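You operate a simulated robot arm through the tools that you are given. There is no shell and no other tool. Be economical: measure what you need, move in short steps, check, and stop when the job is done.

You run a simulated two-armed robot. Do the job below in one go: nothing can be reset, and whatever is moved stays where it is left.

TASK
Close the yellow-marked table drawer. Put the steel mould marked "95" from the top of the rolling drum on the grid of the cooling rack and the steel mould marked "29" on the lower shelf of the cooling rack. Set the heat slider to 60 C. Put the small dark cup on the bottom left shelf of the white rack. Take the red dabber and leave it on top of the black pad. Pull the right door open. Do these in any order. The heat slider goes toward x -1.0, y +0.2, z +0.0 (a direction in the base frame), to its stop.

The check looks at the end state, three seconds after you hand in, the way a careful person would. Anything else that was tipped, shoved, dropped, spilled or broken makes it a failure.

THE ROBOT
Two 7-joint arms with two-finger parallel grippers on one trunk, on a base that drives. Base frame: it is fixed to the floor where the robot stands at the start and does not move with it; the origin is under the middle of the robot, x ahead of it, y to its left, z up. Readings come in mm, rad, newtons and seconds.
The left shoulder is at the start at [70, 188, 1267], the right one opposite. With the tool pointing down near the work surface each hand reaches from about 100 to 420 mm from the robot's upright axis, wherever it stands, measured 20 degrees to its own side. Places, roughly: black pad (7x10x4 cm) [-3400, 700, 400]; bottom left shelf of the white rack [-2700, 7500, 100]; grid of the cooling rack [-3100, 2900, 900]; heat slider [200, -9100, 1000]; lower shelf of the cooling rack [-3100, 3100, 300]; red dabber (5x5x14 cm) [-2000, 3200, 800]; right door [900, 6900, 1000]; small dark cup (8x8x8 cm) [-2000, 3200, 800]; steel mould [-2500, 1500, 750]; yellow-marked table drawer [900, -200, 600]. Payload 3.91 kg a hand.
The tool frame of a hand sits at the grasp point between the pads (the TCP): z along the fingers, y along the line on which they close. The tips reach 30 mm beyond it. The gripper opens to 110 mm. The fingers are 20 mm wide and 10 mm thick; the gripper's body (48 by 112 mm) begins 55 mm behind the TCP.
Orientation is that of the tool frame in the base frame, as a unit quaternion [x, y, z, w]. With the fingers straight down and closing along the base's y, the tool's x points along the base's -x, its y along +y and its z along -z.

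THE INTERFACE
- The arms move only by the tool arm_command. It takes "left_series", "right_series" or both (then of equal length, played together; a hand with none holds still); each is a list of rows, each an object (a shift or turn left out is 0, a gripper value left out holds the last) with "delta_pos": the shift along the tool's x, y, z in mm, a list of three; "rot": the turn, a rotation vector about the tool's x, y, z in degrees, a list of three; "gripper": the closure, from 0 (fully open) to 1 (shut). In form: [{"delta_pos": [dx, dy, dz], "rot": [rx, ry, rz], "gripper": gripper}, ...]. A call has 1 to 20 rows; each row shifts and turns the commanded pose from where the row before left it, along the tool's axes as they then stand. A row lasts 0.2 s, in which the tool goes at most 50 mm and 0.15 rad; a call with a longer step from one row to the next is refused whole, and so is a gripper value outside its range. A pose out of reach is approached as far as the arm can. The call stops where the force on the tool passes 40 N (or 10 N more than at its start, if that is more) or the arm is blocked; 0.2 s more then pass. Each finger travels about 72 mm/s and halts on what it meets, pressing with about 32 N; the grip force reading is that of the motor and also rises with nothing between the fingers. The clock runs only during rows and for 0.2 s after the last one: add rows that do not move to give the fingers time. The reply holds the time, the measured pose of the TCP, the force on the tool along the base axes, the opening and the grip force, in the units named above and with some noise, with the torque about the TCP (base axes, N m) and any sound that the robot's microphone picked up.
- Cameras (640 x 400 px; columns grow to the right, rows downward): "scene" is now at [119, -19.5, 1467.2]; the picture's right is [-0.26, -0.96, -0.00], its down [-0.79, 0.21, -0.58] and it looks along [0.56, -0.15, -0.82] (base axes); focal length 286 px, centre (320, 200). "left" rides on the left gripper at [72, -17, -103] in its tool frame; the picture's right is [0.23, 0.97, 0.00], its down [-0.76, 0.18, -0.62] and it looks along [-0.61, 0.14, 0.78] (tool axes); focal length 222 px, centre (320, 200). "right" rides on the right gripper at [72, 17, -103] in its tool frame; the picture's right is [-0.23, 0.97, 0.00], its down [-0.76, -0.18, -0.62] and it looks along [-0.61, -0.14, 0.78] (tool axes); focal length 222 px, centre (320, 200). There is no depth. A picture from a camera that has moved, and an enlarged one, comes with that camera's place and axes in the base frame and with its lens.
- camera(camera): a new picture of that camera. The clock stands still meanwhile.
- lift_body(by): slides the trunk up (or, below 0, down) by that many mm; the arms and the scene camera ride with it, the base frame stays. It gives what a move gives, with no picture.
- base_move(legs): drives the robot by 1 to 6 legs, each [ahead, turn to the left] in mm and rad, along the robot's own axes; the way and the turn of a leg run together, so that a leg with both is an arc; at most 1500 mm and 3.142 rad a leg. The arms and the cameras ride along, it lands a little off, and it stops where it bumps. It gives what a move gives.
- turn_head(pan, tilt): turns the head with the scene camera to pan (to the left, within 1.501 rad either way) and tilt (down, from -0.506 to 1.204), counted from straight ahead of the robot. It gives what a move gives.
- close_up(camera, box): a new picture of the part [left, top, right, bottom] of that camera's present view, enlarged. The clock stands still meanwhile.
- finish_job(): hands the job in; it is judged then, once.

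Go step by step. Nothing tells you exact positions but the pictures and the camera data: compare them with the known pose of the tool, close in by small moves and look again before you grip or let go. The budget is 175 turns and 136 pictures, counting those below and the enlarged ones. Unless the task says otherwise, let go and move clear before handing in.

The tools are called after "Request:" by a JSON object that holds its "api" and its "payload". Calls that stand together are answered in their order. arm_command: Moves the arms, as the interface text tells. Its arguments: {"type":"object","properties":{"left_series":{"type":"array","items":{"type":"object","properties":{"delta_pos":{"type":"array","items":{"type":"number"}},"rot":{"type":"array","items":{"type":"number"}},"gripper":{"type":"number"}}}},"right_series":{"type":"array","items":{"type":"object","properties":{"delta_pos":{"type":"array","items":{"type":"number"}},"rot":{"type":"array","items":{"type":"number"}},"gripper":{"type":"number"}}}}},"required":[]} The other tools are called the same way: lift_body (by) slides the trunk up or down; base_move (legs) drives the base; turn_head (pan, tilt) turns the head that bears the scene camera; camera (camera) takes a picture; close_up (camera, box) takes an enlarged picture of a part of a camera's view; finish_job () hands the job in.

At the start:

```text
time_s: 0.0
left_ee_pos: [445.5, 101.8, 819.1]
left_orientation: [0.0, 1.0, 0.0, 0.001]
left_force: [0.0, 0.4, 0.1]
left_wrist_torque: [0.0, -0.03, -0.02]
left_width: 109.8
left_grasp_force: 0.1
right_ee_pos: [443.6, -284.7, 806.0]
right_orientation: [0.0, 1.0, -0.001, 0.0]
right_force: [0.0, -0.1, 0.5]
right_wrist_torque: [-0.03, -0.03, 0.01]
right_width: 110.6
right_grasp_force: 0.1
trunk travel left (down, up): [-778.0, 162.0]
robot x, y, heading: [-5.0, 0.4, -0.003]
head pan, tilt: [-0.265, 0.956]
```

scene: 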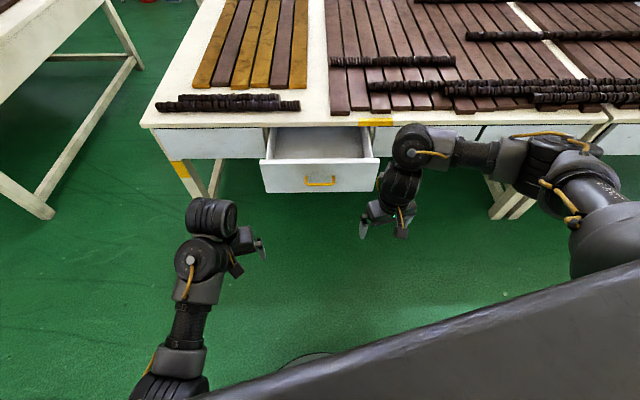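
right: 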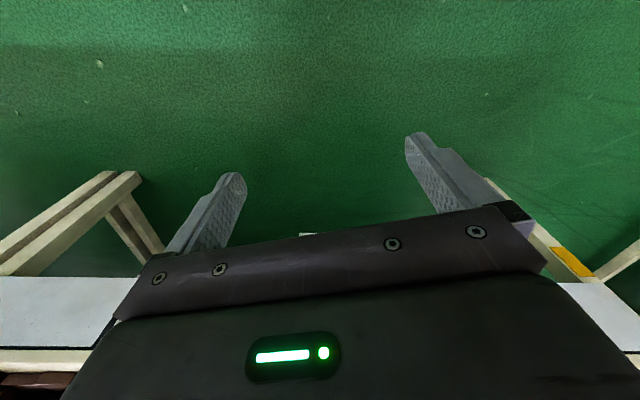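
left: 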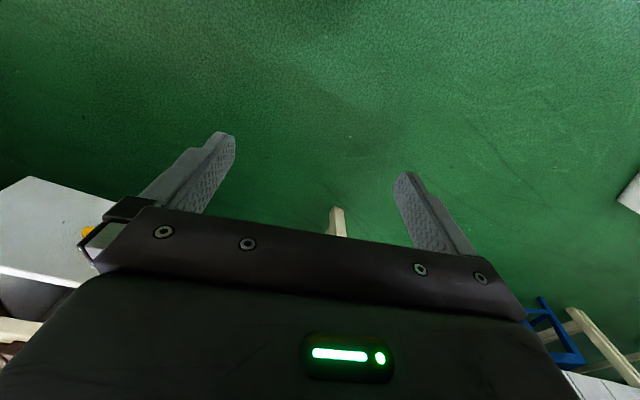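

The yellow-marked drawer stands open with its handle near [800, -200, 600]. I'll shut the right gripper and point its fingers forward, then lower the trunk so I can push the drawer front.

Request:
{"api": "arm_command", "payload": {"right_series": [{"gripper": 1, "rot": [0, -8, 0]}, {"rot": [0, -8, 0]}, {"rot": [0, -8, 0]}, {"rot": [0, -8, 0]}, {"rot": [0, -8, 0]}, {"rot": [0, -8, 0]}, {"rot": [0, -8, 0]}, {"rot": [0, -8, 0]}, {"rot": [0, -8, 0]}, {"rot": [0, -8, 0]}, {"rot": [0, -8, 0]}, {"rot": [0, -2, 0]}, {}]}}

Request:
{"api": "lift_body", "payload": {"by": -200}}

Request:
{"api": "turn_head", "payload": {"pan": -0.265, "tilt": 0.7}}

Request:
{"api": "camera", "payload": {"camera": "scene"}}

```text
time_s: 2.8
left_ee_pos: [446.4, 102.2, 819.8]
left_orientation: [0.0, 1.0, 0.0, 0.001]
left_force: [0.6, 0.3, 0.2]
left_wrist_torque: [0.0, -0.01, -0.02]
left_width: 110.0
left_grasp_force: 0.0
right_ee_pos: [445.0, -275.8, 805.8]
right_orientation: [0.002, 0.733, 0.012, 0.68]
right_force: [0.0, -0.4, 0.5]
right_wrist_torque: [0.01, 0.02, 0.02]
right_width: 0.0
right_grasp_force: 31.8
right hand out of reach, approached as far as the arm can: row 6
trunk travel left (down, up): [-778.0, 162.0]
robot x, y, heading: [0.3, -2.8, 0.0]
head pan, tilt: [-0.265, 0.956]
```

```text
time_s: 5.0
left_ee_pos: [446.0, 102.4, 619.2]
left_orientation: [-0.001, 1.0, -0.001, 0.001]
left_force: [-0.1, 0.2, 0.9]
left_wrist_torque: [0.02, 0.0, 0.03]
left_width: 109.9
left_grasp_force: 0.0
right_ee_pos: [446.1, -275.5, 605.0]
right_orientation: [0.003, 0.734, 0.012, 0.679]
right_force: [0.0, 0.4, 0.1]
right_wrist_torque: [-0.04, 0.0, 0.01]
right_width: 0.1
right_grasp_force: 31.8
trunk travel left (down, up): [-578.0, 362.0]
robot x, y, heading: [0.3, 1.1, 0.001]
head pan, tilt: [-0.265, 0.956]
```

```text
time_s: 5.7
left_ee_pos: [446.2, 100.8, 620.7]
left_orientation: [0.0, 1.0, 0.0, 0.001]
left_force: [0.0, -0.2, 0.3]
left_wrist_torque: [0.0, 0.01, -0.02]
left_width: 109.7
left_grasp_force: 0.1
right_ee_pos: [446.1, -276.0, 605.1]
right_orientation: [0.003, 0.734, 0.013, 0.679]
right_force: [-0.1, -0.2, -0.4]
right_wrist_torque: [-0.02, 0.0, 0.01]
right_width: 0.0
right_grasp_force: 31.8
trunk travel left (down, up): [-578.0, 362.0]
robot x, y, heading: [-0.5, -2.6, -0.002]
head pan, tilt: [-0.265, 0.7]
```

```text
132 pictures are left
camera scene: at [131.1, -22.7, 1287.5], right [-0.26, -0.96, 0.0], down [-0.62, 0.17, -0.76], along [0.74, -0.2, -0.64], focal length 286 px, centre (320, 200)
```

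scene: 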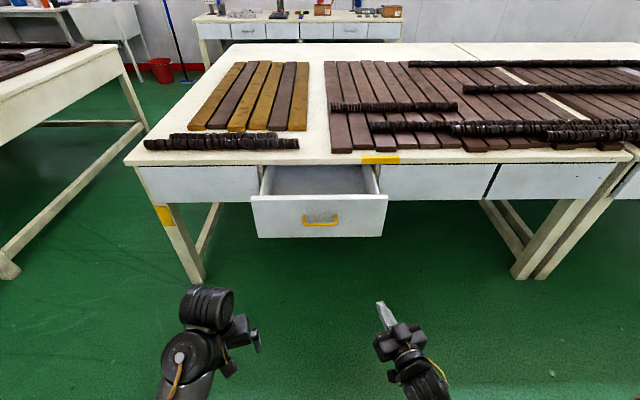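

The table is turned about -0.265 rad from my heading, so I'll square up to it, move the right hand in front of the drawer panel and drive in close.

Request:
{"api": "base_move", "payload": {"legs": [[0, -0.265], [250, 0]]}}

Request:
{"api": "arm_command", "payload": {"right_series": [{"delta_pos": [0, 40, 0]}, {"delta_pos": [0, 40, 0]}, {"delta_pos": [0, 40, 0]}, {"delta_pos": [0, 40, 0]}, {"delta_pos": [0, 20, 0]}, {}]}}

Request:
{"api": "turn_head", "payload": {"pan": 0, "tilt": 0.9}}

Request:
{"api": "camera", "payload": {"camera": "scene"}}

```text
time_s: 8.4
left_ee_pos: [691.1, -84.3, 618.6]
left_orientation: [0.133, 0.991, 0.0, -0.001]
left_force: [0.1, 1.0, -0.3]
left_wrist_torque: [0.0, 0.0, -0.01]
left_width: 110.2
left_grasp_force: 0.0
right_ee_pos: [592.6, -446.7, 604.6]
right_orientation: [0.1, 0.728, -0.077, 0.674]
right_force: [0.2, -0.8, 0.3]
right_wrist_torque: [0.01, -0.03, -0.01]
right_width: 0.2
right_grasp_force: 31.6
trunk travel left (down, up): [-578.0, 362.0]
robot x, y, heading: [231.6, -64.7, -0.266]
head pan, tilt: [-0.265, 0.7]
```

```text
time_s: 9.8
left_ee_pos: [692.3, -82.8, 619.2]
left_orientation: [0.133, 0.991, 0.0, 0.001]
left_force: [0.0, 0.4, 0.0]
left_wrist_torque: [0.02, -0.01, 0.01]
left_width: 110.2
left_grasp_force: 0.1
right_ee_pos: [636.1, -272.2, 609.0]
right_orientation: [0.099, 0.727, -0.077, 0.675]
right_force: [-0.7, 0.6, 0.3]
right_wrist_torque: [-0.01, -0.02, 0.0]
right_width: 0.1
right_grasp_force: 32.4
trunk travel left (down, up): [-578.0, 362.0]
robot x, y, heading: [235.1, -64.4, -0.265]
head pan, tilt: [-0.265, 0.7]
```

```text
time_s: 10.6
left_ee_pos: [691.7, -83.6, 618.7]
left_orientation: [0.132, 0.991, 0.0, 0.001]
left_force: [0.0, 0.0, -0.6]
left_wrist_torque: [-0.01, -0.01, 0.01]
left_width: 110.3
left_grasp_force: 0.1
right_ee_pos: [637.1, -273.1, 609.3]
right_orientation: [0.1, 0.727, -0.078, 0.675]
right_force: [0.2, -0.1, 0.5]
right_wrist_torque: [0.01, -0.03, 0.0]
right_width: 0.0
right_grasp_force: 32.8
trunk travel left (down, up): [-578.0, 362.0]
robot x, y, heading: [238.2, -62.6, -0.271]
head pan, tilt: [0.0, 0.901]
```

```text
131 pictures are left
camera scene: at [355.1, -96.9, 1271.4], right [-0.27, -0.96, 0.0], down [-0.76, 0.21, -0.62], along [0.6, -0.16, -0.78], focal length 286 px, centre (320, 200)
```

scene: 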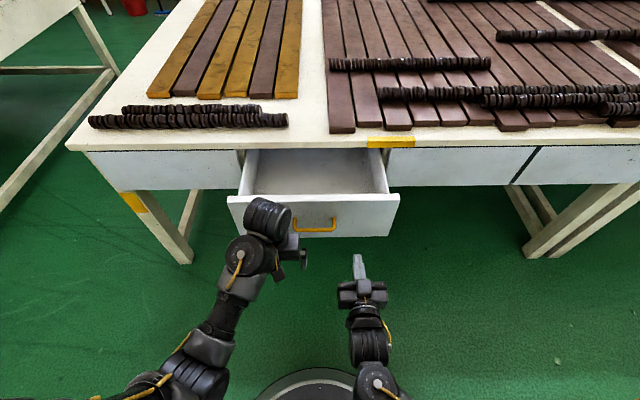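

The drawer's panel is roughly 60 mm ahead of the right fingertips, spanning about z 600-740. I'll pull the left hand back out of the way, raise the trunk so the right fingertips meet the panel above its handle, and push in small steps.

Request:
{"api": "arm_command", "payload": {"left_series": [{"delta_pos": [40, 0, 0]}, {"delta_pos": [40, 0, 0]}, {"delta_pos": [40, 0, 0]}, {"delta_pos": [40, 0, 0]}, {}]}}

Request:
{"api": "lift_body", "payload": {"by": 70}}

Request:
{"api": "arm_command", "payload": {"right_series": [{"delta_pos": [0, 0, 20]}, {"delta_pos": [0, 0, 20]}, {"delta_pos": [0, 0, 20]}, {"delta_pos": [0, 0, 15]}, {"delta_pos": [0, 0, 15]}, {"delta_pos": [0, 0, 15]}, {"delta_pos": [0, 0, 15]}, {"delta_pos": [0, 0, 15]}, {"delta_pos": [0, 0, 15]}, {}]}}

Request:
{"api": "camera", "payload": {"camera": "scene"}}

```text
time_s: 11.8
left_ee_pos: [566.3, -35.7, 602.5]
left_orientation: [0.133, 0.991, -0.001, 0.002]
left_force: [0.6, -0.1, -0.2]
left_wrist_torque: [-0.01, 0.0, 0.01]
left_width: 110.0
left_grasp_force: 0.1
left hand out of reach, approached as far as the arm can: row 1, 2, 3
right_ee_pos: [635.4, -272.0, 608.9]
right_orientation: [0.099, 0.727, -0.077, 0.675]
right_force: [0.0, -0.8, -0.5]
right_wrist_torque: [0.02, 0.01, -0.03]
right_width: 0.0
right_grasp_force: 31.9
trunk travel left (down, up): [-578.0, 362.0]
robot x, y, heading: [234.5, -64.8, -0.268]
head pan, tilt: [0.0, 0.901]
```

```text
time_s: 12.9
left_ee_pos: [566.6, -35.8, 672.6]
left_orientation: [0.133, 0.991, 0.0, 0.001]
left_force: [0.2, 0.0, 0.2]
left_wrist_torque: [0.03, 0.01, 0.02]
left_width: 110.1
left_grasp_force: 0.1
right_ee_pos: [636.6, -272.6, 679.4]
right_orientation: [0.1, 0.727, -0.078, 0.675]
right_force: [0.4, -0.1, -0.2]
right_wrist_torque: [-0.01, 0.0, 0.01]
right_width: 0.0
right_grasp_force: 31.6
trunk travel left (down, up): [-648.0, 292.0]
robot x, y, heading: [237.6, -62.8, -0.264]
head pan, tilt: [0.0, 0.901]
```

```text
time_s: 15.1
left_ee_pos: [566.0, -36.1, 673.2]
left_orientation: [0.134, 0.991, -0.001, 0.001]
left_force: [-1.0, -0.5, 0.5]
left_wrist_torque: [-0.01, 0.0, 0.01]
left_width: 110.1
left_grasp_force: 0.0
right_ee_pos: [782.4, -310.0, 665.8]
right_orientation: [0.1, 0.727, -0.077, 0.675]
right_force: [0.5, -0.1, 0.7]
right_wrist_torque: [0.0, 0.02, 0.03]
right_width: 0.1
right_grasp_force: 32.1
trunk travel left (down, up): [-648.0, 292.0]
robot x, y, heading: [235.5, -68.2, -0.269]
head pan, tilt: [0.0, 0.901]
```

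```text
130 pictures are left
camera scene: at [354.7, -96.7, 1341.4], right [-0.26, -0.96, 0.0], down [-0.76, 0.21, -0.62], along [0.6, -0.16, -0.78], focal length 286 px, centre (320, 200)
```

scene: 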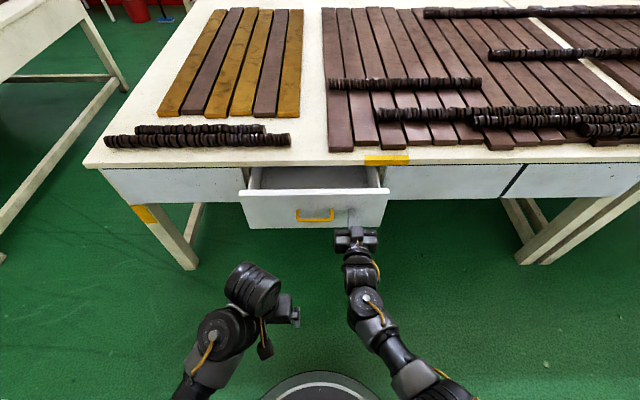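

The drawer moved inward with the fingers on its panel. I keep pushing until it stops.

Request:
{"api": "arm_command", "payload": {"right_series": [{"delta_pos": [-1.5, 0, 15]}, {"delta_pos": [-1.5, 0, 15]}, {"delta_pos": [-1.5, 0, 15]}, {"delta_pos": [-1.5, 0, 15]}, {"delta_pos": [-1.5, 0, 15]}, {"delta_pos": [-1.5, 0, 15]}, {"delta_pos": [-1.5, 0, 15]}, {"delta_pos": [-1.5, 0, 15]}, {"delta_pos": [-1.5, 0, 15]}, {"delta_pos": [-1.5, 0, 15]}, {}]}}

Request:
{"api": "camera", "payload": {"camera": "scene"}}

```text
time_s: 16.7
left_ee_pos: [565.8, -35.5, 672.3]
left_orientation: [0.134, 0.991, -0.001, 0.002]
left_force: [0.2, -1.4, -0.1]
left_wrist_torque: [0.01, 0.05, -0.01]
left_width: 110.2
left_grasp_force: 0.1
right_ee_pos: [877.0, -355.5, 665.9]
right_orientation: [0.096, 0.727, -0.093, 0.673]
right_force: [-13.3, 4.6, 6.6]
right_wrist_torque: [-0.07, -0.33, 0.06]
right_width: 0.0
right_grasp_force: 31.8
trunk travel left (down, up): [-648.0, 292.0]
robot x, y, heading: [233.4, -64.5, -0.271]
head pan, tilt: [0.0, 0.901]
stopped in row 8 (right hand): the force on the tool passed its limit at 49 N (the readings are from after the stop); the commanded pose is now the measured one
```

```text
129 pictures are left
camera scene: at [353.1, -96.1, 1341.7], right [-0.27, -0.96, 0.0], down [-0.75, 0.21, -0.62], along [0.6, -0.17, -0.78], focal length 286 px, centre (320, 200)
```

scene: 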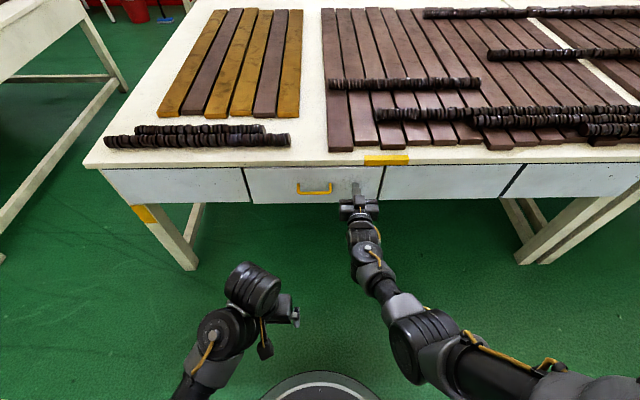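

The drawer is flush with its neighbours. I retract the hand, back away, and survey the room.

Request:
{"api": "arm_command", "payload": {"right_series": [{"delta_pos": [0, 0, -40]}, {"delta_pos": [0, 0, -40]}, {"delta_pos": [0, 0, -40]}, {"delta_pos": [0, 0, -40]}, {"delta_pos": [0, 0, -40]}, {"delta_pos": [0, 0, -40]}, {}]}}

Request:
{"api": "base_move", "payload": {"legs": [[-250, 0]]}}

Request:
{"api": "turn_head", "payload": {"pan": 1.4, "tilt": 0.25}}

Request:
{"api": "camera", "payload": {"camera": "scene"}}

Request:
{"api": "turn_head", "payload": {"pan": -1.4, "tilt": 0.25}}

Request:
{"api": "camera", "payload": {"camera": "scene"}}

```text
time_s: 18.3
left_ee_pos: [567.9, -36.2, 672.4]
left_orientation: [0.134, 0.991, 0.0, 0.001]
left_force: [-0.4, 0.0, 0.2]
left_wrist_torque: [0.04, -0.04, 0.02]
left_width: 110.0
left_grasp_force: 0.2
right_ee_pos: [647.3, -289.6, 681.3]
right_orientation: [0.095, 0.728, -0.091, 0.672]
right_force: [-0.5, -0.1, 0.2]
right_wrist_torque: [-0.01, 0.01, -0.04]
right_width: 0.1
right_grasp_force: 31.8
trunk travel left (down, up): [-648.0, 292.0]
robot x, y, heading: [233.5, -64.3, -0.268]
head pan, tilt: [0.0, 0.901]
```

```text
time_s: 20.1
left_ee_pos: [328.0, 29.9, 672.2]
left_orientation: [0.132, 0.991, -0.001, 0.002]
left_force: [0.0, 0.0, -0.5]
left_wrist_torque: [0.01, -0.02, 0.01]
left_width: 109.9
left_grasp_force: 0.0
right_ee_pos: [411.5, -221.3, 682.3]
right_orientation: [0.094, 0.728, -0.091, 0.672]
right_force: [-0.3, -0.3, 0.2]
right_wrist_torque: [0.01, 0.01, -0.01]
right_width: 0.0
right_grasp_force: 31.9
trunk travel left (down, up): [-648.0, 292.0]
robot x, y, heading: [-2.0, 5.1, -0.264]
head pan, tilt: [0.0, 0.901]
```

```text
time_s: 21.7
left_ee_pos: [329.7, 28.6, 672.7]
left_orientation: [0.131, 0.991, 0.0, 0.001]
left_force: [0.1, -0.7, -1.3]
left_wrist_torque: [0.04, -0.01, -0.02]
left_width: 110.1
left_grasp_force: 0.1
right_ee_pos: [411.7, -221.7, 681.8]
right_orientation: [0.094, 0.729, -0.091, 0.672]
right_force: [-0.2, -0.3, 0.0]
right_wrist_torque: [0.02, 0.0, 0.0]
right_width: 0.2
right_grasp_force: 31.8
trunk travel left (down, up): [-648.0, 292.0]
robot x, y, heading: [-3.1, 0.1, -0.26]
head pan, tilt: [1.4, 0.25]
```

```text
128 pictures are left
camera scene: at [83.7, 73.0, 1398.3], right [0.91, -0.42, 0.0], down [-0.1, -0.22, -0.97], along [0.41, 0.88, -0.25], focal length 286 px, centre (320, 200)
```

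scene: 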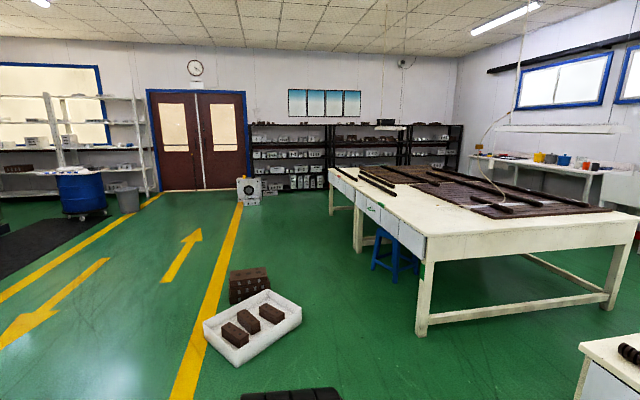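

```text
time_s: 24.1
left_ee_pos: [328.6, 30.1, 673.1]
left_orientation: [0.131, 0.991, -0.001, 0.002]
left_force: [0.8, 0.4, -0.8]
left_wrist_torque: [0.0, -0.01, 0.0]
left_width: 110.0
left_grasp_force: 0.1
right_ee_pos: [412.5, -222.0, 681.5]
right_orientation: [0.094, 0.729, -0.09, 0.673]
right_force: [0.7, 0.5, -0.6]
right_wrist_torque: [0.01, 0.01, 0.01]
right_width: 0.0
right_grasp_force: 32.5
trunk travel left (down, up): [-648.0, 292.0]
robot x, y, heading: [-0.7, 1.6, -0.265]
head pan, tilt: [-1.4, 0.25]
```

```text
127 pictures are left
camera scene: at [35.5, -104.6, 1398.4], right [-1.0, 0.09, 0.0], down [0.02, 0.25, -0.97], along [-0.09, -0.96, -0.25], focal length 286 px, centre (320, 200)
```

scene: 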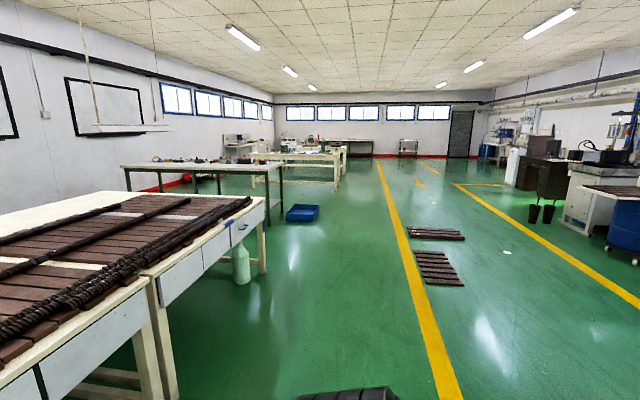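

The double doors (right leaf) are ahead to the left, and the far end holding the slider is to the right. I'll turn around to see the rack, drum and work tables behind me.

Request:
{"api": "base_move", "payload": {"legs": [[0, 2.4]]}}

Request:
{"api": "turn_head", "payload": {"pan": -0.3, "tilt": 0.3}}

Request:
{"api": "camera", "payload": {"camera": "scene"}}

Request:
{"api": "turn_head", "payload": {"pan": 0.9, "tilt": 0.3}}

Request:
{"api": "camera", "payload": {"camera": "scene"}}

```text
time_s: 30.2
left_ee_pos: [-266.6, 206.7, 673.2]
left_orientation: [0.875, -0.485, -0.001, -0.002]
left_force: [0.0, 0.3, -0.2]
left_wrist_torque: [0.03, 0.0, -0.03]
left_width: 110.2
left_grasp_force: 0.0
right_ee_pos: [-154.6, 448.6, 681.5]
right_orientation: [0.643, -0.355, -0.592, -0.331]
right_force: [-0.1, -0.1, -0.3]
right_wrist_torque: [0.02, -0.03, 0.0]
right_width: 0.0
right_grasp_force: 32.0
trunk travel left (down, up): [-648.0, 292.0]
robot x, y, heading: [-3.8, 2.8, 2.128]
head pan, tilt: [-1.4, 0.25]
```

```text
time_s: 31.5
left_ee_pos: [-266.3, 207.6, 672.8]
left_orientation: [0.875, -0.485, -0.001, -0.001]
left_force: [-0.6, -0.2, 0.2]
left_wrist_torque: [0.0, -0.01, 0.03]
left_width: 110.1
left_grasp_force: 0.0
right_ee_pos: [-154.9, 448.3, 681.5]
right_orientation: [0.643, -0.354, -0.594, -0.33]
right_force: [-0.6, 0.3, -0.3]
right_wrist_torque: [-0.02, 0.0, 0.0]
right_width: 0.0
right_grasp_force: 31.6
trunk travel left (down, up): [-648.0, 292.0]
robot x, y, heading: [-5.6, -1.5, 2.127]
head pan, tilt: [-0.3, 0.3]
```

```text
126 pictures are left
camera scene: at [-54.3, 134.3, 1393.7], right [0.97, 0.25, 0.0], down [0.08, -0.29, -0.96], along [-0.24, 0.92, -0.3], focal length 286 px, centre (320, 200)
```

scene: 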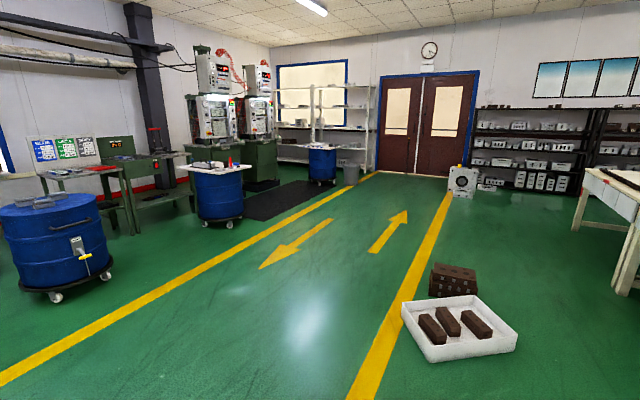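

```text
time_s: 32.9
left_ee_pos: [-265.6, 207.3, 672.4]
left_orientation: [0.875, -0.485, -0.001, -0.002]
left_force: [-0.1, 0.3, -0.2]
left_wrist_torque: [0.01, 0.04, 0.03]
left_width: 110.1
left_grasp_force: 0.0
right_ee_pos: [-154.1, 448.8, 681.2]
right_orientation: [0.643, -0.354, -0.594, -0.33]
right_force: [-0.4, -0.1, -0.5]
right_wrist_torque: [0.01, 0.03, 0.01]
right_width: 0.0
right_grasp_force: 31.9
trunk travel left (down, up): [-648.0, 292.0]
robot x, y, heading: [-0.8, 1.8, 2.127]
head pan, tilt: [0.901, 0.3]
```

```text
125 pictures are left
camera scene: at [-123.4, 54.5, 1393.6], right [0.11, 0.99, 0.0], down [0.29, -0.03, -0.96], along [-0.95, 0.11, -0.3], focal length 286 px, centre (320, 200)
```

scene: 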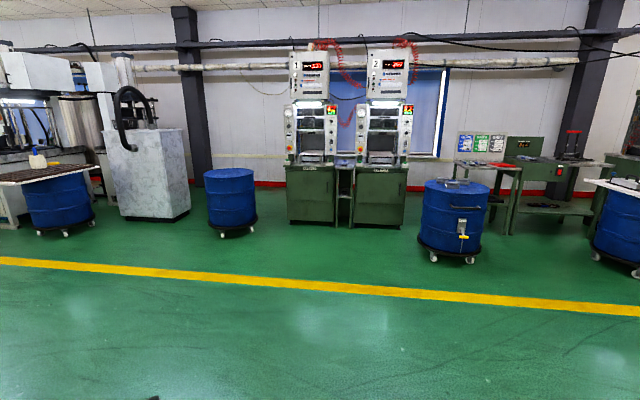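

The mould drum stands near [-2480, 1540], the dabber and cup drum near [-2000, 3200], and the cooling rack and presses beyond. I'll enlarge these areas.

Request:
{"api": "close_up", "payload": {"camera": "scene", "box": [400, 120, 640, 270]}}

Request:
{"api": "close_up", "payload": {"camera": "scene", "box": [270, 130, 430, 230]}}

```text
2.67 times, centred on (520, 195) of scene
camera zoom: at [-123.4, 54.5, 1393.6], right [0.11, 0.99, 0.0], down [0.29, -0.03, -0.96], along [-0.95, 0.11, -0.3], focal length 764 px, centre (-213, 213)
```

zoom: 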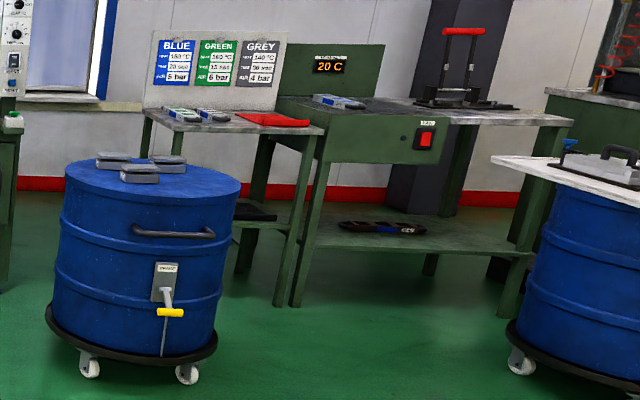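

```text
4.00 times, centred on (350, 180) of scene
camera zoom: at [-123.4, 54.5, 1393.6], right [0.11, 0.99, 0.0], down [0.29, -0.03, -0.96], along [-0.95, 0.11, -0.3], focal length 1145 px, centre (200, 280)
```

zoom: 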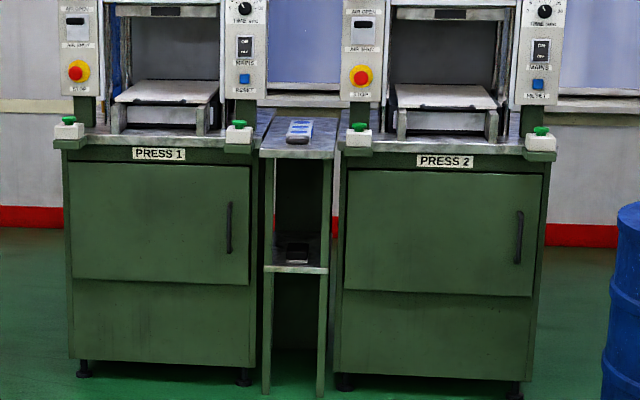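

The drum top (about z 745, radius about 300) carries three moulds, and the green "20 C" bench is the cooling rack with its grid and lower shelf. I'll raise the trunk so the hands clear everything, and drive up to the drum.

Request:
{"api": "lift_body", "payload": {"by": 250}}

Request:
{"api": "base_move", "payload": {"legs": [[0, 0.278], [1000, 0], [950, 0], [0, 0.73]]}}

Request:
{"api": "turn_head", "payload": {"pan": 0, "tilt": 0.7}}

Request:
{"api": "camera", "payload": {"camera": "scene"}}

```text
time_s: 35.5
left_ee_pos: [-266.3, 206.5, 923.6]
left_orientation: [0.874, -0.485, -0.001, -0.002]
left_force: [-1.0, -0.3, 0.0]
left_wrist_torque: [0.0, 0.0, -0.04]
left_width: 110.0
left_grasp_force: 0.2
right_ee_pos: [-155.0, 448.1, 931.7]
right_orientation: [0.643, -0.355, -0.593, -0.331]
right_force: [-0.5, 0.5, -0.1]
right_wrist_torque: [0.01, 0.01, 0.01]
right_width: 0.0
right_grasp_force: 32.2
trunk travel left (down, up): [-898.0, 42.0]
robot x, y, heading: [-5.5, 1.3, 2.124]
head pan, tilt: [0.901, 0.3]
```

```text
time_s: 48.2
left_ee_pos: [-1785.0, 1191.8, 922.5]
left_orientation: [1.0, 0.008, -0.002, -0.001]
left_force: [0.8, 0.4, 0.8]
left_wrist_torque: [0.01, -0.01, 0.03]
left_width: 109.9
left_grasp_force: 0.1
right_ee_pos: [-1934.3, 1411.6, 931.6]
right_orientation: [0.734, 0.009, -0.679, 0.005]
right_force: [-0.2, 0.5, 0.0]
right_wrist_torque: [-0.01, 0.03, 0.01]
right_width: 0.1
right_grasp_force: 31.8
trunk travel left (down, up): [-898.0, 42.0]
robot x, y, heading: [-1472.0, 1310.2, -3.121]
head pan, tilt: [0.901, 0.3]
```

```text
time_s: 49.4
left_ee_pos: [-1784.8, 1192.2, 922.2]
left_orientation: [1.0, 0.008, -0.002, 0.0]
left_force: [0.4, -0.4, 0.0]
left_wrist_torque: [-0.01, -0.01, 0.02]
left_width: 109.9
left_grasp_force: 0.0
right_ee_pos: [-1934.2, 1412.0, 930.8]
right_orientation: [0.734, 0.009, -0.679, 0.005]
right_force: [0.4, 0.1, -0.6]
right_wrist_torque: [-0.02, 0.0, -0.02]
right_width: 0.0
right_grasp_force: 32.0
trunk travel left (down, up): [-898.0, 42.0]
robot x, y, heading: [-1472.7, 1310.6, -3.128]
head pan, tilt: [0.0, 0.7]
```

```text
122 pictures are left
camera scene: at [-1609.2, 1309.2, 1607.6], right [-0.02, 1.0, 0.0], down [0.64, 0.01, -0.77], along [-0.77, -0.01, -0.64], focal length 286 px, centre (320, 200)
```

scene: 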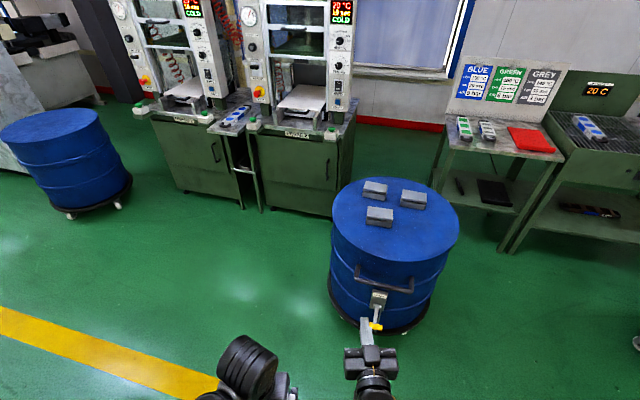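

The drum top is now in clear view with three moulds. I'll enlarge it to read the markings.

Request:
{"api": "close_up", "payload": {"camera": "scene", "box": [320, 165, 480, 265]}}

Request:
{"api": "close_up", "payload": {"camera": "scene", "box": [420, 60, 640, 250]}}

```text
4.00 times, centred on (400, 215) of scene
camera zoom: at [-1609.2, 1309.2, 1607.6], right [-0.02, 1.0, 0.0], down [0.64, 0.01, -0.77], along [-0.77, -0.01, -0.64], focal length 1145 px, centre (0, 140)
```

zoom: 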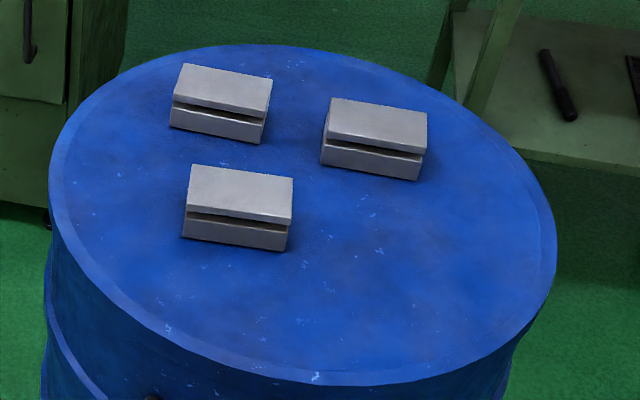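

```text
2.11 times, centred on (530, 155) of scene
camera zoom: at [-1609.2, 1309.2, 1607.6], right [-0.02, 1.0, 0.0], down [0.64, 0.01, -0.77], along [-0.77, -0.01, -0.64], focal length 603 px, centre (-122, 295)
```

zoom: 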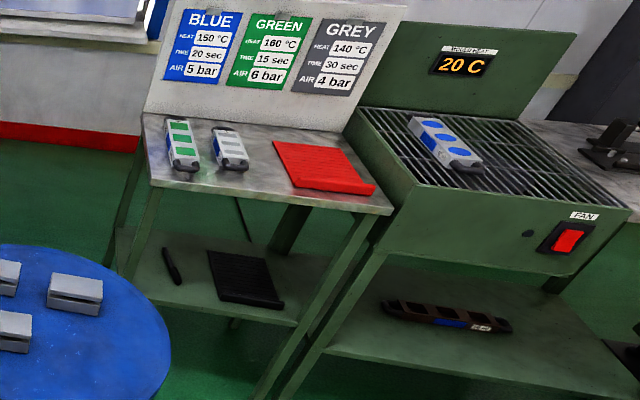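

No markings are visible from here yet. I'll zoom closer on the moulds themselves.

Request:
{"api": "close_up", "payload": {"camera": "scene", "box": [358, 176, 432, 230]}}

```text
7.41 times, centred on (395, 203) of scene
camera zoom: at [-1609.2, 1309.2, 1607.6], right [-0.02, 1.0, 0.0], down [0.64, 0.01, -0.77], along [-0.77, -0.01, -0.64], focal length 2121 px, centre (-236, 178)
```

zoom: 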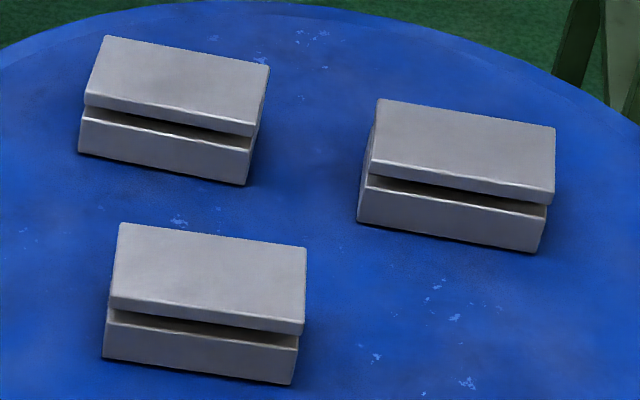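

The markings must be on the far faces. I'll drive round to the +y side of the drum, from which the moulds' long axis is radial, which also suits a side grip.

Request:
{"api": "base_move", "payload": {"legs": [[0, -1.358], [1010, 0], [0, 1.345], [750, 0], [0, 1.5]]}}

Request:
{"api": "camera", "payload": {"camera": "scene"}}

```text
time_s: 68.5
left_ee_pos: [-2343.0, 1960.1, 922.6]
left_orientation: [0.728, 0.686, -0.002, 0.001]
left_force: [0.0, 0.7, 0.8]
left_wrist_torque: [0.0, -0.02, 0.0]
left_width: 109.8
left_grasp_force: 0.2
right_ee_pos: [-2573.0, 1827.1, 930.4]
right_orientation: [0.532, 0.506, -0.495, 0.466]
right_force: [-0.4, 0.8, 0.5]
right_wrist_torque: [0.0, 0.03, 0.01]
right_width: 0.1
right_grasp_force: 31.6
trunk travel left (down, up): [-898.0, 42.0]
robot x, y, heading: [-2435.5, 2280.4, -1.628]
head pan, tilt: [0.0, 0.7]
```

```text
118 pictures are left
camera scene: at [-2446.5, 2143.3, 1607.5], right [-1.0, 0.06, 0.0], down [0.04, 0.64, -0.76], along [-0.05, -0.76, -0.64], focal length 286 px, centre (320, 200)
```

scene: 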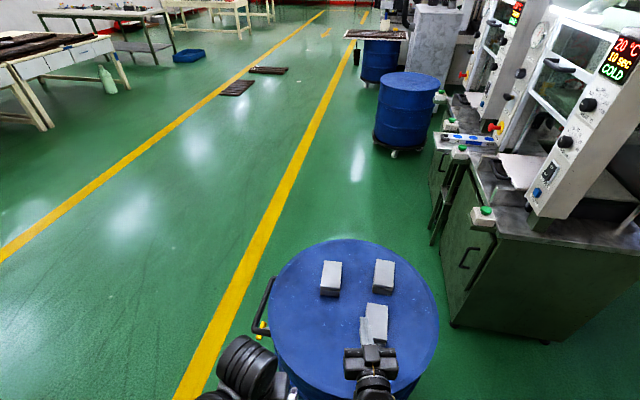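

From the +y side I see the three moulds near [-2526,1536], [-2723,1537] and [-2652,1705]. I'll zoom for markings.

Request:
{"api": "close_up", "payload": {"camera": "scene", "box": [300, 245, 420, 350]}}

```text
3.81 times, centred on (360, 298) of scene
camera zoom: at [-2446.5, 2143.3, 1607.5], right [-1.0, 0.06, 0.0], down [0.04, 0.64, -0.76], along [-0.05, -0.76, -0.64], focal length 1091 px, centre (168, -171)
```

zoom: 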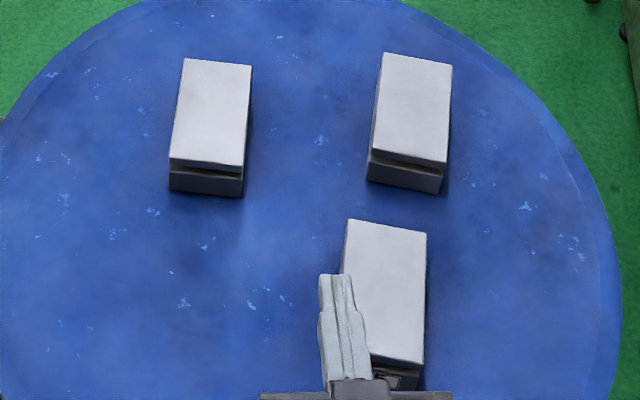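

The marks aren't on these faces either, so they must face -x. I'll point the right hand down again, yaw it so its camera looks toward +x, and move it to the -x side of the drum.

Request:
{"api": "arm_command", "payload": {"right_series": [{"rot": [0, 8, 0], "gripper": 0}, {"rot": [0, 8, 0]}, {"rot": [0, 8, 0]}, {"rot": [0, 8, 0]}, {"rot": [0, 8, 0]}, {"rot": [0, 8, 0]}, {"rot": [0, 8, 0]}, {"rot": [0, 8, 0]}, {"rot": [0, 8, 0]}, {"rot": [0, 8, 0]}, {"rot": [0, 6, 0]}, {}]}}

Request:
{"api": "arm_command", "payload": {"right_series": [{"rot": [0, 0, -8], "delta_pos": [0, -30, 0]}, {"rot": [0, 0, -8], "delta_pos": [0, -30, 0]}, {"rot": [0, 0, -8], "delta_pos": [0, -30, 0]}, {"rot": [0, 0, -8]}, {"rot": [0, 0, -8]}, {"rot": [0, 0, -8]}, {"rot": [0, 0, -8]}, {"rot": [0, 0, -8]}, {"rot": [0, 0, -8]}, {"rot": [0, 0, -8]}, {"rot": [0, 0, -8]}, {}]}}

```text
time_s: 69.6
left_ee_pos: [-2341.8, 1957.6, 922.8]
left_orientation: [0.728, 0.685, -0.002, 0.001]
left_force: [-0.3, -0.3, -0.5]
left_wrist_torque: [-0.03, -0.02, 0.02]
left_width: 110.4
left_grasp_force: 0.0
right_ee_pos: [-2633.7, 1841.4, 905.0]
right_orientation: [0.622, 0.664, -0.345, 0.231]
right_force: [0.1, 0.0, -0.2]
right_wrist_torque: [0.01, -0.03, 0.0]
right_width: 109.8
right_grasp_force: 0.0
trunk travel left (down, up): [-898.0, 42.0]
robot x, y, heading: [-2440.7, 2277.5, -1.629]
head pan, tilt: [0.0, 0.7]
stopped in row 5 (right hand): the arm was blocked; the commanded pose is now the measured one
```

```text
time_s: 72.2
left_ee_pos: [-2342.0, 1959.3, 922.4]
left_orientation: [0.728, 0.686, -0.002, 0.001]
left_force: [0.7, 0.5, 0.2]
left_wrist_torque: [-0.03, -0.02, 0.02]
left_width: 109.9
left_grasp_force: 0.1
right_ee_pos: [-2718.4, 1833.2, 929.9]
right_orientation: [-0.015, 0.91, -0.408, -0.075]
right_force: [0.2, 0.6, 0.3]
right_wrist_torque: [-0.03, -0.02, 0.0]
right_width: 110.0
right_grasp_force: 0.0
trunk travel left (down, up): [-898.0, 42.0]
robot x, y, heading: [-2434.4, 2279.1, -1.63]
head pan, tilt: [0.0, 0.7]
```

The hand now looks obliquely from the -x, +y side; a picture should show the far faces.

Request:
{"api": "camera", "payload": {"camera": "right"}}

```text
116 pictures are left
camera right: at [-2779.7, 1924.2, 996.5], right [0.14, 0.64, -0.76], down [0.85, 0.32, 0.43], along [0.52, -0.7, -0.5], focal length 222 px, centre (320, 200)
```

right: 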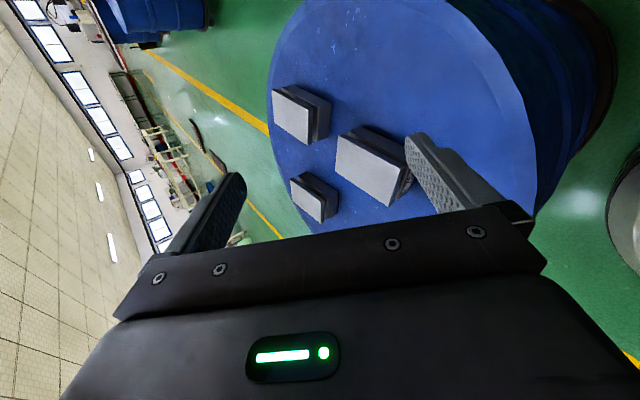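

Request:
{"api": "close_up", "payload": {"camera": "right", "box": [256, 70, 424, 230]}}

```text
2.50 times, centred on (340, 150) of right
camera zoom: at [-2779.7, 1924.2, 996.5], right [0.14, 0.64, -0.76], down [0.85, 0.32, 0.43], along [0.52, -0.7, -0.5], focal length 555 px, centre (270, 325)
```

zoom: 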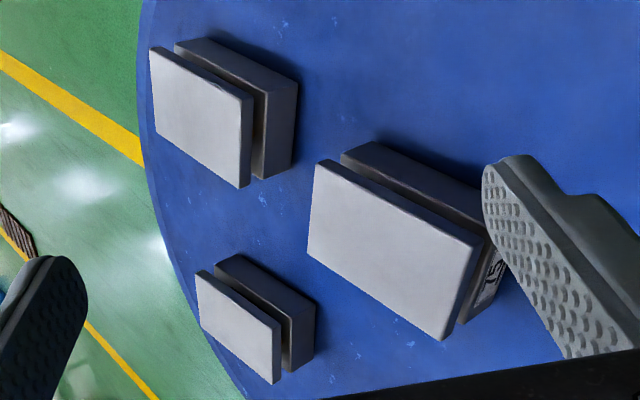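

A label sits on the +y end of the nearest mould. I'll look at it from the head now that the hand has moved.

Request:
{"api": "close_up", "payload": {"camera": "scene", "box": [316, 250, 412, 360]}}

```text
3.64 times, centred on (364, 305) of scene
camera zoom: at [-2446.5, 2143.3, 1607.5], right [-1.0, 0.06, 0.0], down [0.04, 0.64, -0.76], along [-0.05, -0.76, -0.64], focal length 1041 px, centre (160, -182)
```

zoom: 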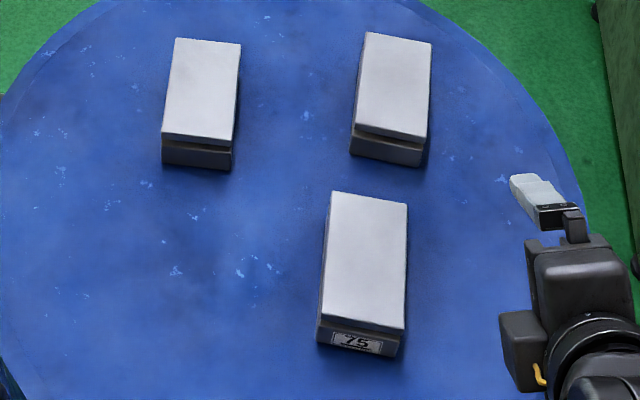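

The near mould is "75", so "95" and "29" are the two at y≈1536 with their labels facing -y. I'll drive round to the -y side, where their labelled ends will face me.

Request:
{"api": "base_move", "payload": {"legs": [[0, 1.51], [690, 0], [0, -1.45], [1180, 0], [0, -1.571], [800, 0]]}}

Request:
{"api": "base_move", "payload": {"legs": [[0, -1.571]]}}

Request:
{"api": "camera", "payload": {"camera": "scene"}}

```text
time_s: 96.3
left_ee_pos: [-2856.2, 885.9, 922.0]
left_orientation: [1.0, 0.023, -0.002, -0.001]
left_force: [-0.5, 0.8, 0.3]
left_wrist_torque: [0.01, 0.04, -0.02]
left_width: 109.8
left_grasp_force: 0.0
right_ee_pos: [-3019.6, 1247.6, 929.0]
right_orientation: [0.598, 0.686, -0.254, -0.328]
right_force: [0.2, -0.4, 0.5]
right_wrist_torque: [-0.01, -0.01, -0.05]
right_width: 110.0
right_grasp_force: 0.1
trunk travel left (down, up): [-898.0, 42.0]
robot x, y, heading: [-2551.3, 1016.9, -3.1]
head pan, tilt: [0.0, 0.7]
```

```text
time_s: 100.5
left_ee_pos: [-2681.6, 1319.2, 922.7]
left_orientation: [0.729, -0.685, -0.001, -0.001]
left_force: [0.2, -0.5, 0.6]
left_wrist_torque: [0.07, -0.04, 0.0]
left_width: 109.9
left_grasp_force: 0.1
right_ee_pos: [-2323.2, 1488.1, 929.7]
right_orientation: [0.907, 0.068, 0.049, -0.412]
right_force: [-0.4, 1.1, 0.5]
right_wrist_torque: [-0.02, 0.0, 0.04]
right_width: 110.1
right_grasp_force: 0.1
trunk travel left (down, up): [-898.0, 42.0]
robot x, y, heading: [-2549.5, 1013.3, 1.634]
head pan, tilt: [0.0, 0.7]
```

```text
113 pictures are left
camera scene: at [-2557.6, 1149.0, 1607.5], right [1.0, 0.06, 0.0], down [0.04, -0.64, -0.76], along [-0.05, 0.76, -0.64], focal length 286 px, centre (320, 200)
```

scene: 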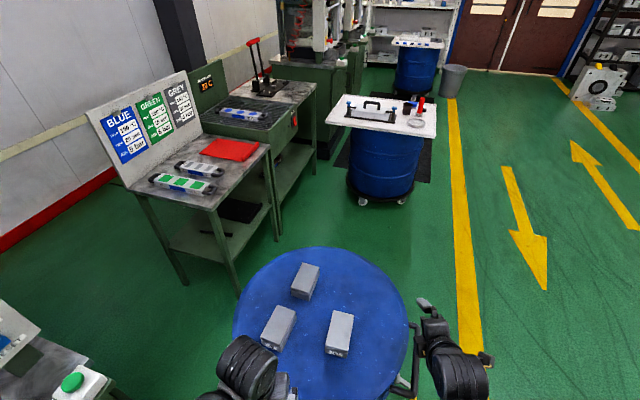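

Request:
{"api": "close_up", "payload": {"camera": "scene", "box": [240, 290, 370, 370]}}

Request:
{"api": "close_up", "payload": {"camera": "scene", "box": [100, 40, 330, 260]}}

Request:
{"api": "camera", "payload": {"camera": "left"}}

```text
4.92 times, centred on (305, 330) of scene
camera zoom: at [-2557.6, 1149.0, 1607.5], right [1.0, 0.06, 0.0], down [0.04, -0.64, -0.76], along [-0.05, 0.76, -0.64], focal length 1410 px, centre (394, -440)
```

zoom: 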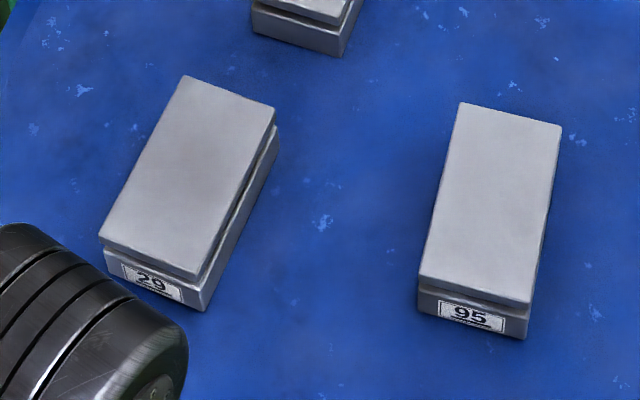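

```text
1.82 times, centred on (215, 150) of scene
camera zoom: at [-2557.6, 1149.0, 1607.5], right [1.0, 0.06, 0.0], down [0.04, -0.64, -0.76], along [-0.05, 0.76, -0.64], focal length 521 px, centre (511, 291)
```

zoom: 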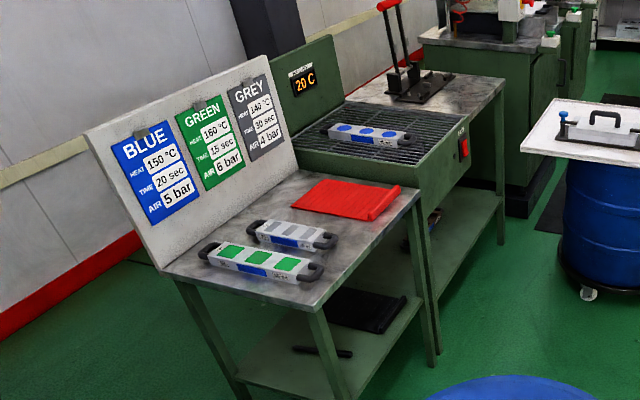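

```text
110 pictures are left
camera left: at [-2660.4, 1247.1, 1024.2], right [-0.96, -0.29, 0.0], down [-0.23, 0.75, 0.63], along [-0.18, 0.6, -0.78], focal length 222 px, centre (320, 200)
```

left: 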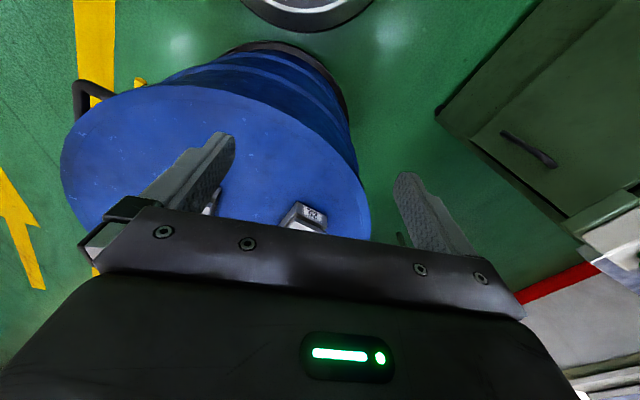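

"29" is the left mould (about [-2711,1559], top z 767, long axis tilted 15°) and "95" the right one (about [-2525,1554], tilted 9.5°). I'll line each hand up with its mould above the drum before lowering the trunk.

Request:
{"api": "arm_command", "payload": {"left_series": [{"rot": [0, 0, 6.2], "delta_pos": [0, 0, -40]}, {"rot": [0, 0, 6.2], "delta_pos": [0, 0, -40]}, {"rot": [0, 0, 6.2], "delta_pos": [0, 0, -40]}, {"rot": [0, -7, 0]}, {"rot": [0, -7, 0]}, {"rot": [0, -7, 0]}, {"rot": [0, -7, 0]}, {"rot": [0, -7, 0]}, {}, {}, {}, {}, {}, {}], "right_series": [{"rot": [0, 0, 8.1]}, {"rot": [0, 0, 8.1]}, {"rot": [0, 0, 8.1]}, {"rot": [0, 0, 8.1]}, {"rot": [0, 0, 8.1]}, {"rot": [0, 0, 8.1]}, {"rot": [0, 0, 8.1]}, {"rot": [0, 0, 8.1]}, {"rot": [0, 0, 8.1]}, {"rot": [0, 0, 8.1]}, {"rot": [0, 0, 8.1]}, {"rot": [0, 0, 8.1]}, {"rot": [0, 0, 8.1]}, {}]}}

```text
time_s: 101.2
left_ee_pos: [-2719.0, 1264.2, 922.9]
left_orientation: [-0.658, 0.753, 0.0, 0.003]
left_force: [27.9, -0.5, -19.1]
left_wrist_torque: [1.7, 3.51, 2.44]
left_width: 110.0
left_grasp_force: 0.1
left hand out of reach, approached as far as the arm can: row 1, 2, 3
right_ee_pos: [-2324.2, 1488.6, 930.7]
right_orientation: [0.907, -0.068, -0.013, -0.416]
right_force: [-0.3, -0.2, -0.6]
right_wrist_torque: [0.02, -0.02, 0.01]
right_width: 109.9
right_grasp_force: 0.0
trunk travel left (down, up): [-898.0, 42.0]
robot x, y, heading: [-2546.6, 1014.9, 1.632]
head pan, tilt: [0.0, 0.7]
stopped in row 3 (left hand): the force on the tool passed its limit at 154 N (the readings are from after the stop); the commanded pose is now the measured one
```

The left hand bumped my own body while moving up when folded. I'll move it forward over the drum, where it has room.

Request:
{"api": "arm_command", "payload": {"left_series": [{"delta_pos": [-25, 0, 0]}, {"delta_pos": [-30, 0, 0]}, {"delta_pos": [-30, 0, 0]}, {"delta_pos": [-30, 0, 0]}, {}]}}

Request:
{"api": "camera", "payload": {"camera": "scene"}}

```text
time_s: 101.5
left_ee_pos: [-2717.7, 1270.4, 921.5]
left_orientation: [-0.659, 0.752, 0.0, 0.004]
left_force: [17.7, 0.3, -12.3]
left_wrist_torque: [0.99, 2.04, 1.44]
left_width: 110.1
left_grasp_force: 0.2
right_ee_pos: [-2322.6, 1489.6, 931.7]
right_orientation: [0.908, -0.066, -0.012, -0.414]
right_force: [-0.1, 0.5, 1.0]
right_wrist_torque: [0.02, 0.01, 0.02]
right_width: 109.9
right_grasp_force: 0.1
trunk travel left (down, up): [-898.0, 42.0]
robot x, y, heading: [-2547.9, 1013.1, 1.634]
head pan, tilt: [0.0, 0.7]
stopped in row 1 (left hand): the force on the tool passed its limit at 66 N (the readings are from after the stop); the commanded pose is now the measured one
```

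```text
109 pictures are left
camera scene: at [-2556.7, 1150.3, 1607.4], right [1.0, 0.06, 0.0], down [0.04, -0.64, -0.76], along [-0.05, 0.76, -0.64], focal length 286 px, centre (320, 200)
```

scene: 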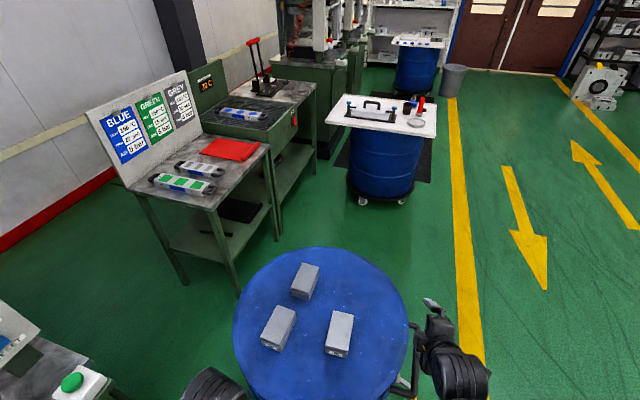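

Request:
{"api": "arm_command", "payload": {"left_series": [{"delta_pos": [0, -10, 8]}, {"delta_pos": [0, -15, 10]}, {"delta_pos": [-15, -15, 5]}, {"delta_pos": [-25, 0, 0]}, {"delta_pos": [-25, 0, 0]}, {"delta_pos": [-25, 0, 0]}, {}]}}

Request:
{"api": "turn_head", "payload": {"pan": 0.5, "tilt": 1.1}}

Request:
{"api": "camera", "payload": {"camera": "scene"}}

```text
time_s: 103.1
left_ee_pos: [-2667.3, 1352.8, 899.9]
left_orientation: [-0.658, 0.753, 0.001, 0.004]
left_force: [-0.2, -1.7, 0.8]
left_wrist_torque: [0.01, 0.01, -0.02]
left_width: 109.8
left_grasp_force: 0.0
right_ee_pos: [-2323.2, 1487.5, 930.5]
right_orientation: [0.907, -0.066, -0.012, -0.415]
right_force: [0.1, -0.2, -0.2]
right_wrist_torque: [0.02, 0.02, 0.03]
right_width: 110.0
right_grasp_force: 0.1
trunk travel left (down, up): [-898.0, 42.0]
robot x, y, heading: [-2550.3, 1015.9, 1.635]
head pan, tilt: [0.0, 0.7]
```

```text
time_s: 104.0
left_ee_pos: [-2666.6, 1353.5, 900.0]
left_orientation: [-0.658, 0.753, 0.002, 0.003]
left_force: [-1.4, 0.1, 0.1]
left_wrist_torque: [-0.02, 0.03, 0.01]
left_width: 109.7
left_grasp_force: 0.1
right_ee_pos: [-2322.9, 1489.0, 930.1]
right_orientation: [0.907, -0.067, -0.013, -0.415]
right_force: [-0.4, -0.1, -0.8]
right_wrist_torque: [-0.01, 0.0, 0.0]
right_width: 110.0
right_grasp_force: 0.0
trunk travel left (down, up): [-898.0, 42.0]
robot x, y, heading: [-2546.3, 1010.3, 1.631]
head pan, tilt: [0.499, 1.1]
```

```text
108 pictures are left
camera scene: at [-2585.8, 1117.8, 1577.6], right [0.85, 0.53, 0.0], down [0.47, -0.75, -0.45], along [-0.24, 0.39, -0.89], focal length 286 px, centre (320, 200)
```

scene: 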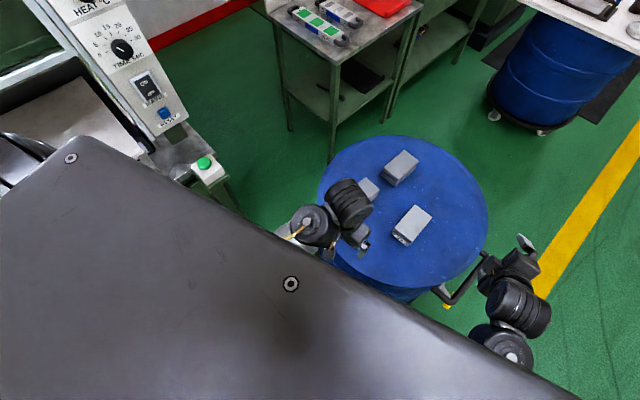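

The left hand is free over the drum. Next I'll finish yawing the right hand.

Request:
{"api": "arm_command", "payload": {"right_series": [{"rot": [0, 0, 8.1]}, {"rot": [0, 0, 8.1]}, {"rot": [0, 0, 8.1]}, {"rot": [0, 0, 8.1]}, {"rot": [0, 0, 8.1]}, {"rot": [0, 0, 8.1]}, {"rot": [0, 0, 8.1]}, {"rot": [0, 0, 8.1]}, {"rot": [0, 0, 8.1]}, {"rot": [0, 0, 8.1]}, {"rot": [0, 0, 8.1]}, {}]}}

```text
time_s: 106.6
left_ee_pos: [-2668.0, 1353.2, 900.2]
left_orientation: [-0.658, 0.753, 0.002, 0.003]
left_force: [1.3, -0.4, 0.5]
left_wrist_torque: [0.05, -0.02, 0.01]
left_width: 109.9
left_grasp_force: 0.1
right_ee_pos: [-2322.7, 1490.0, 930.6]
right_orientation: [-0.599, 0.685, 0.3, 0.287]
right_force: [-0.2, 0.3, -0.7]
right_wrist_torque: [0.0, 0.02, -0.02]
right_width: 110.2
right_grasp_force: 0.0
trunk travel left (down, up): [-898.0, 42.0]
robot x, y, heading: [-2548.7, 1014.1, 1.634]
head pan, tilt: [0.499, 1.1]
```

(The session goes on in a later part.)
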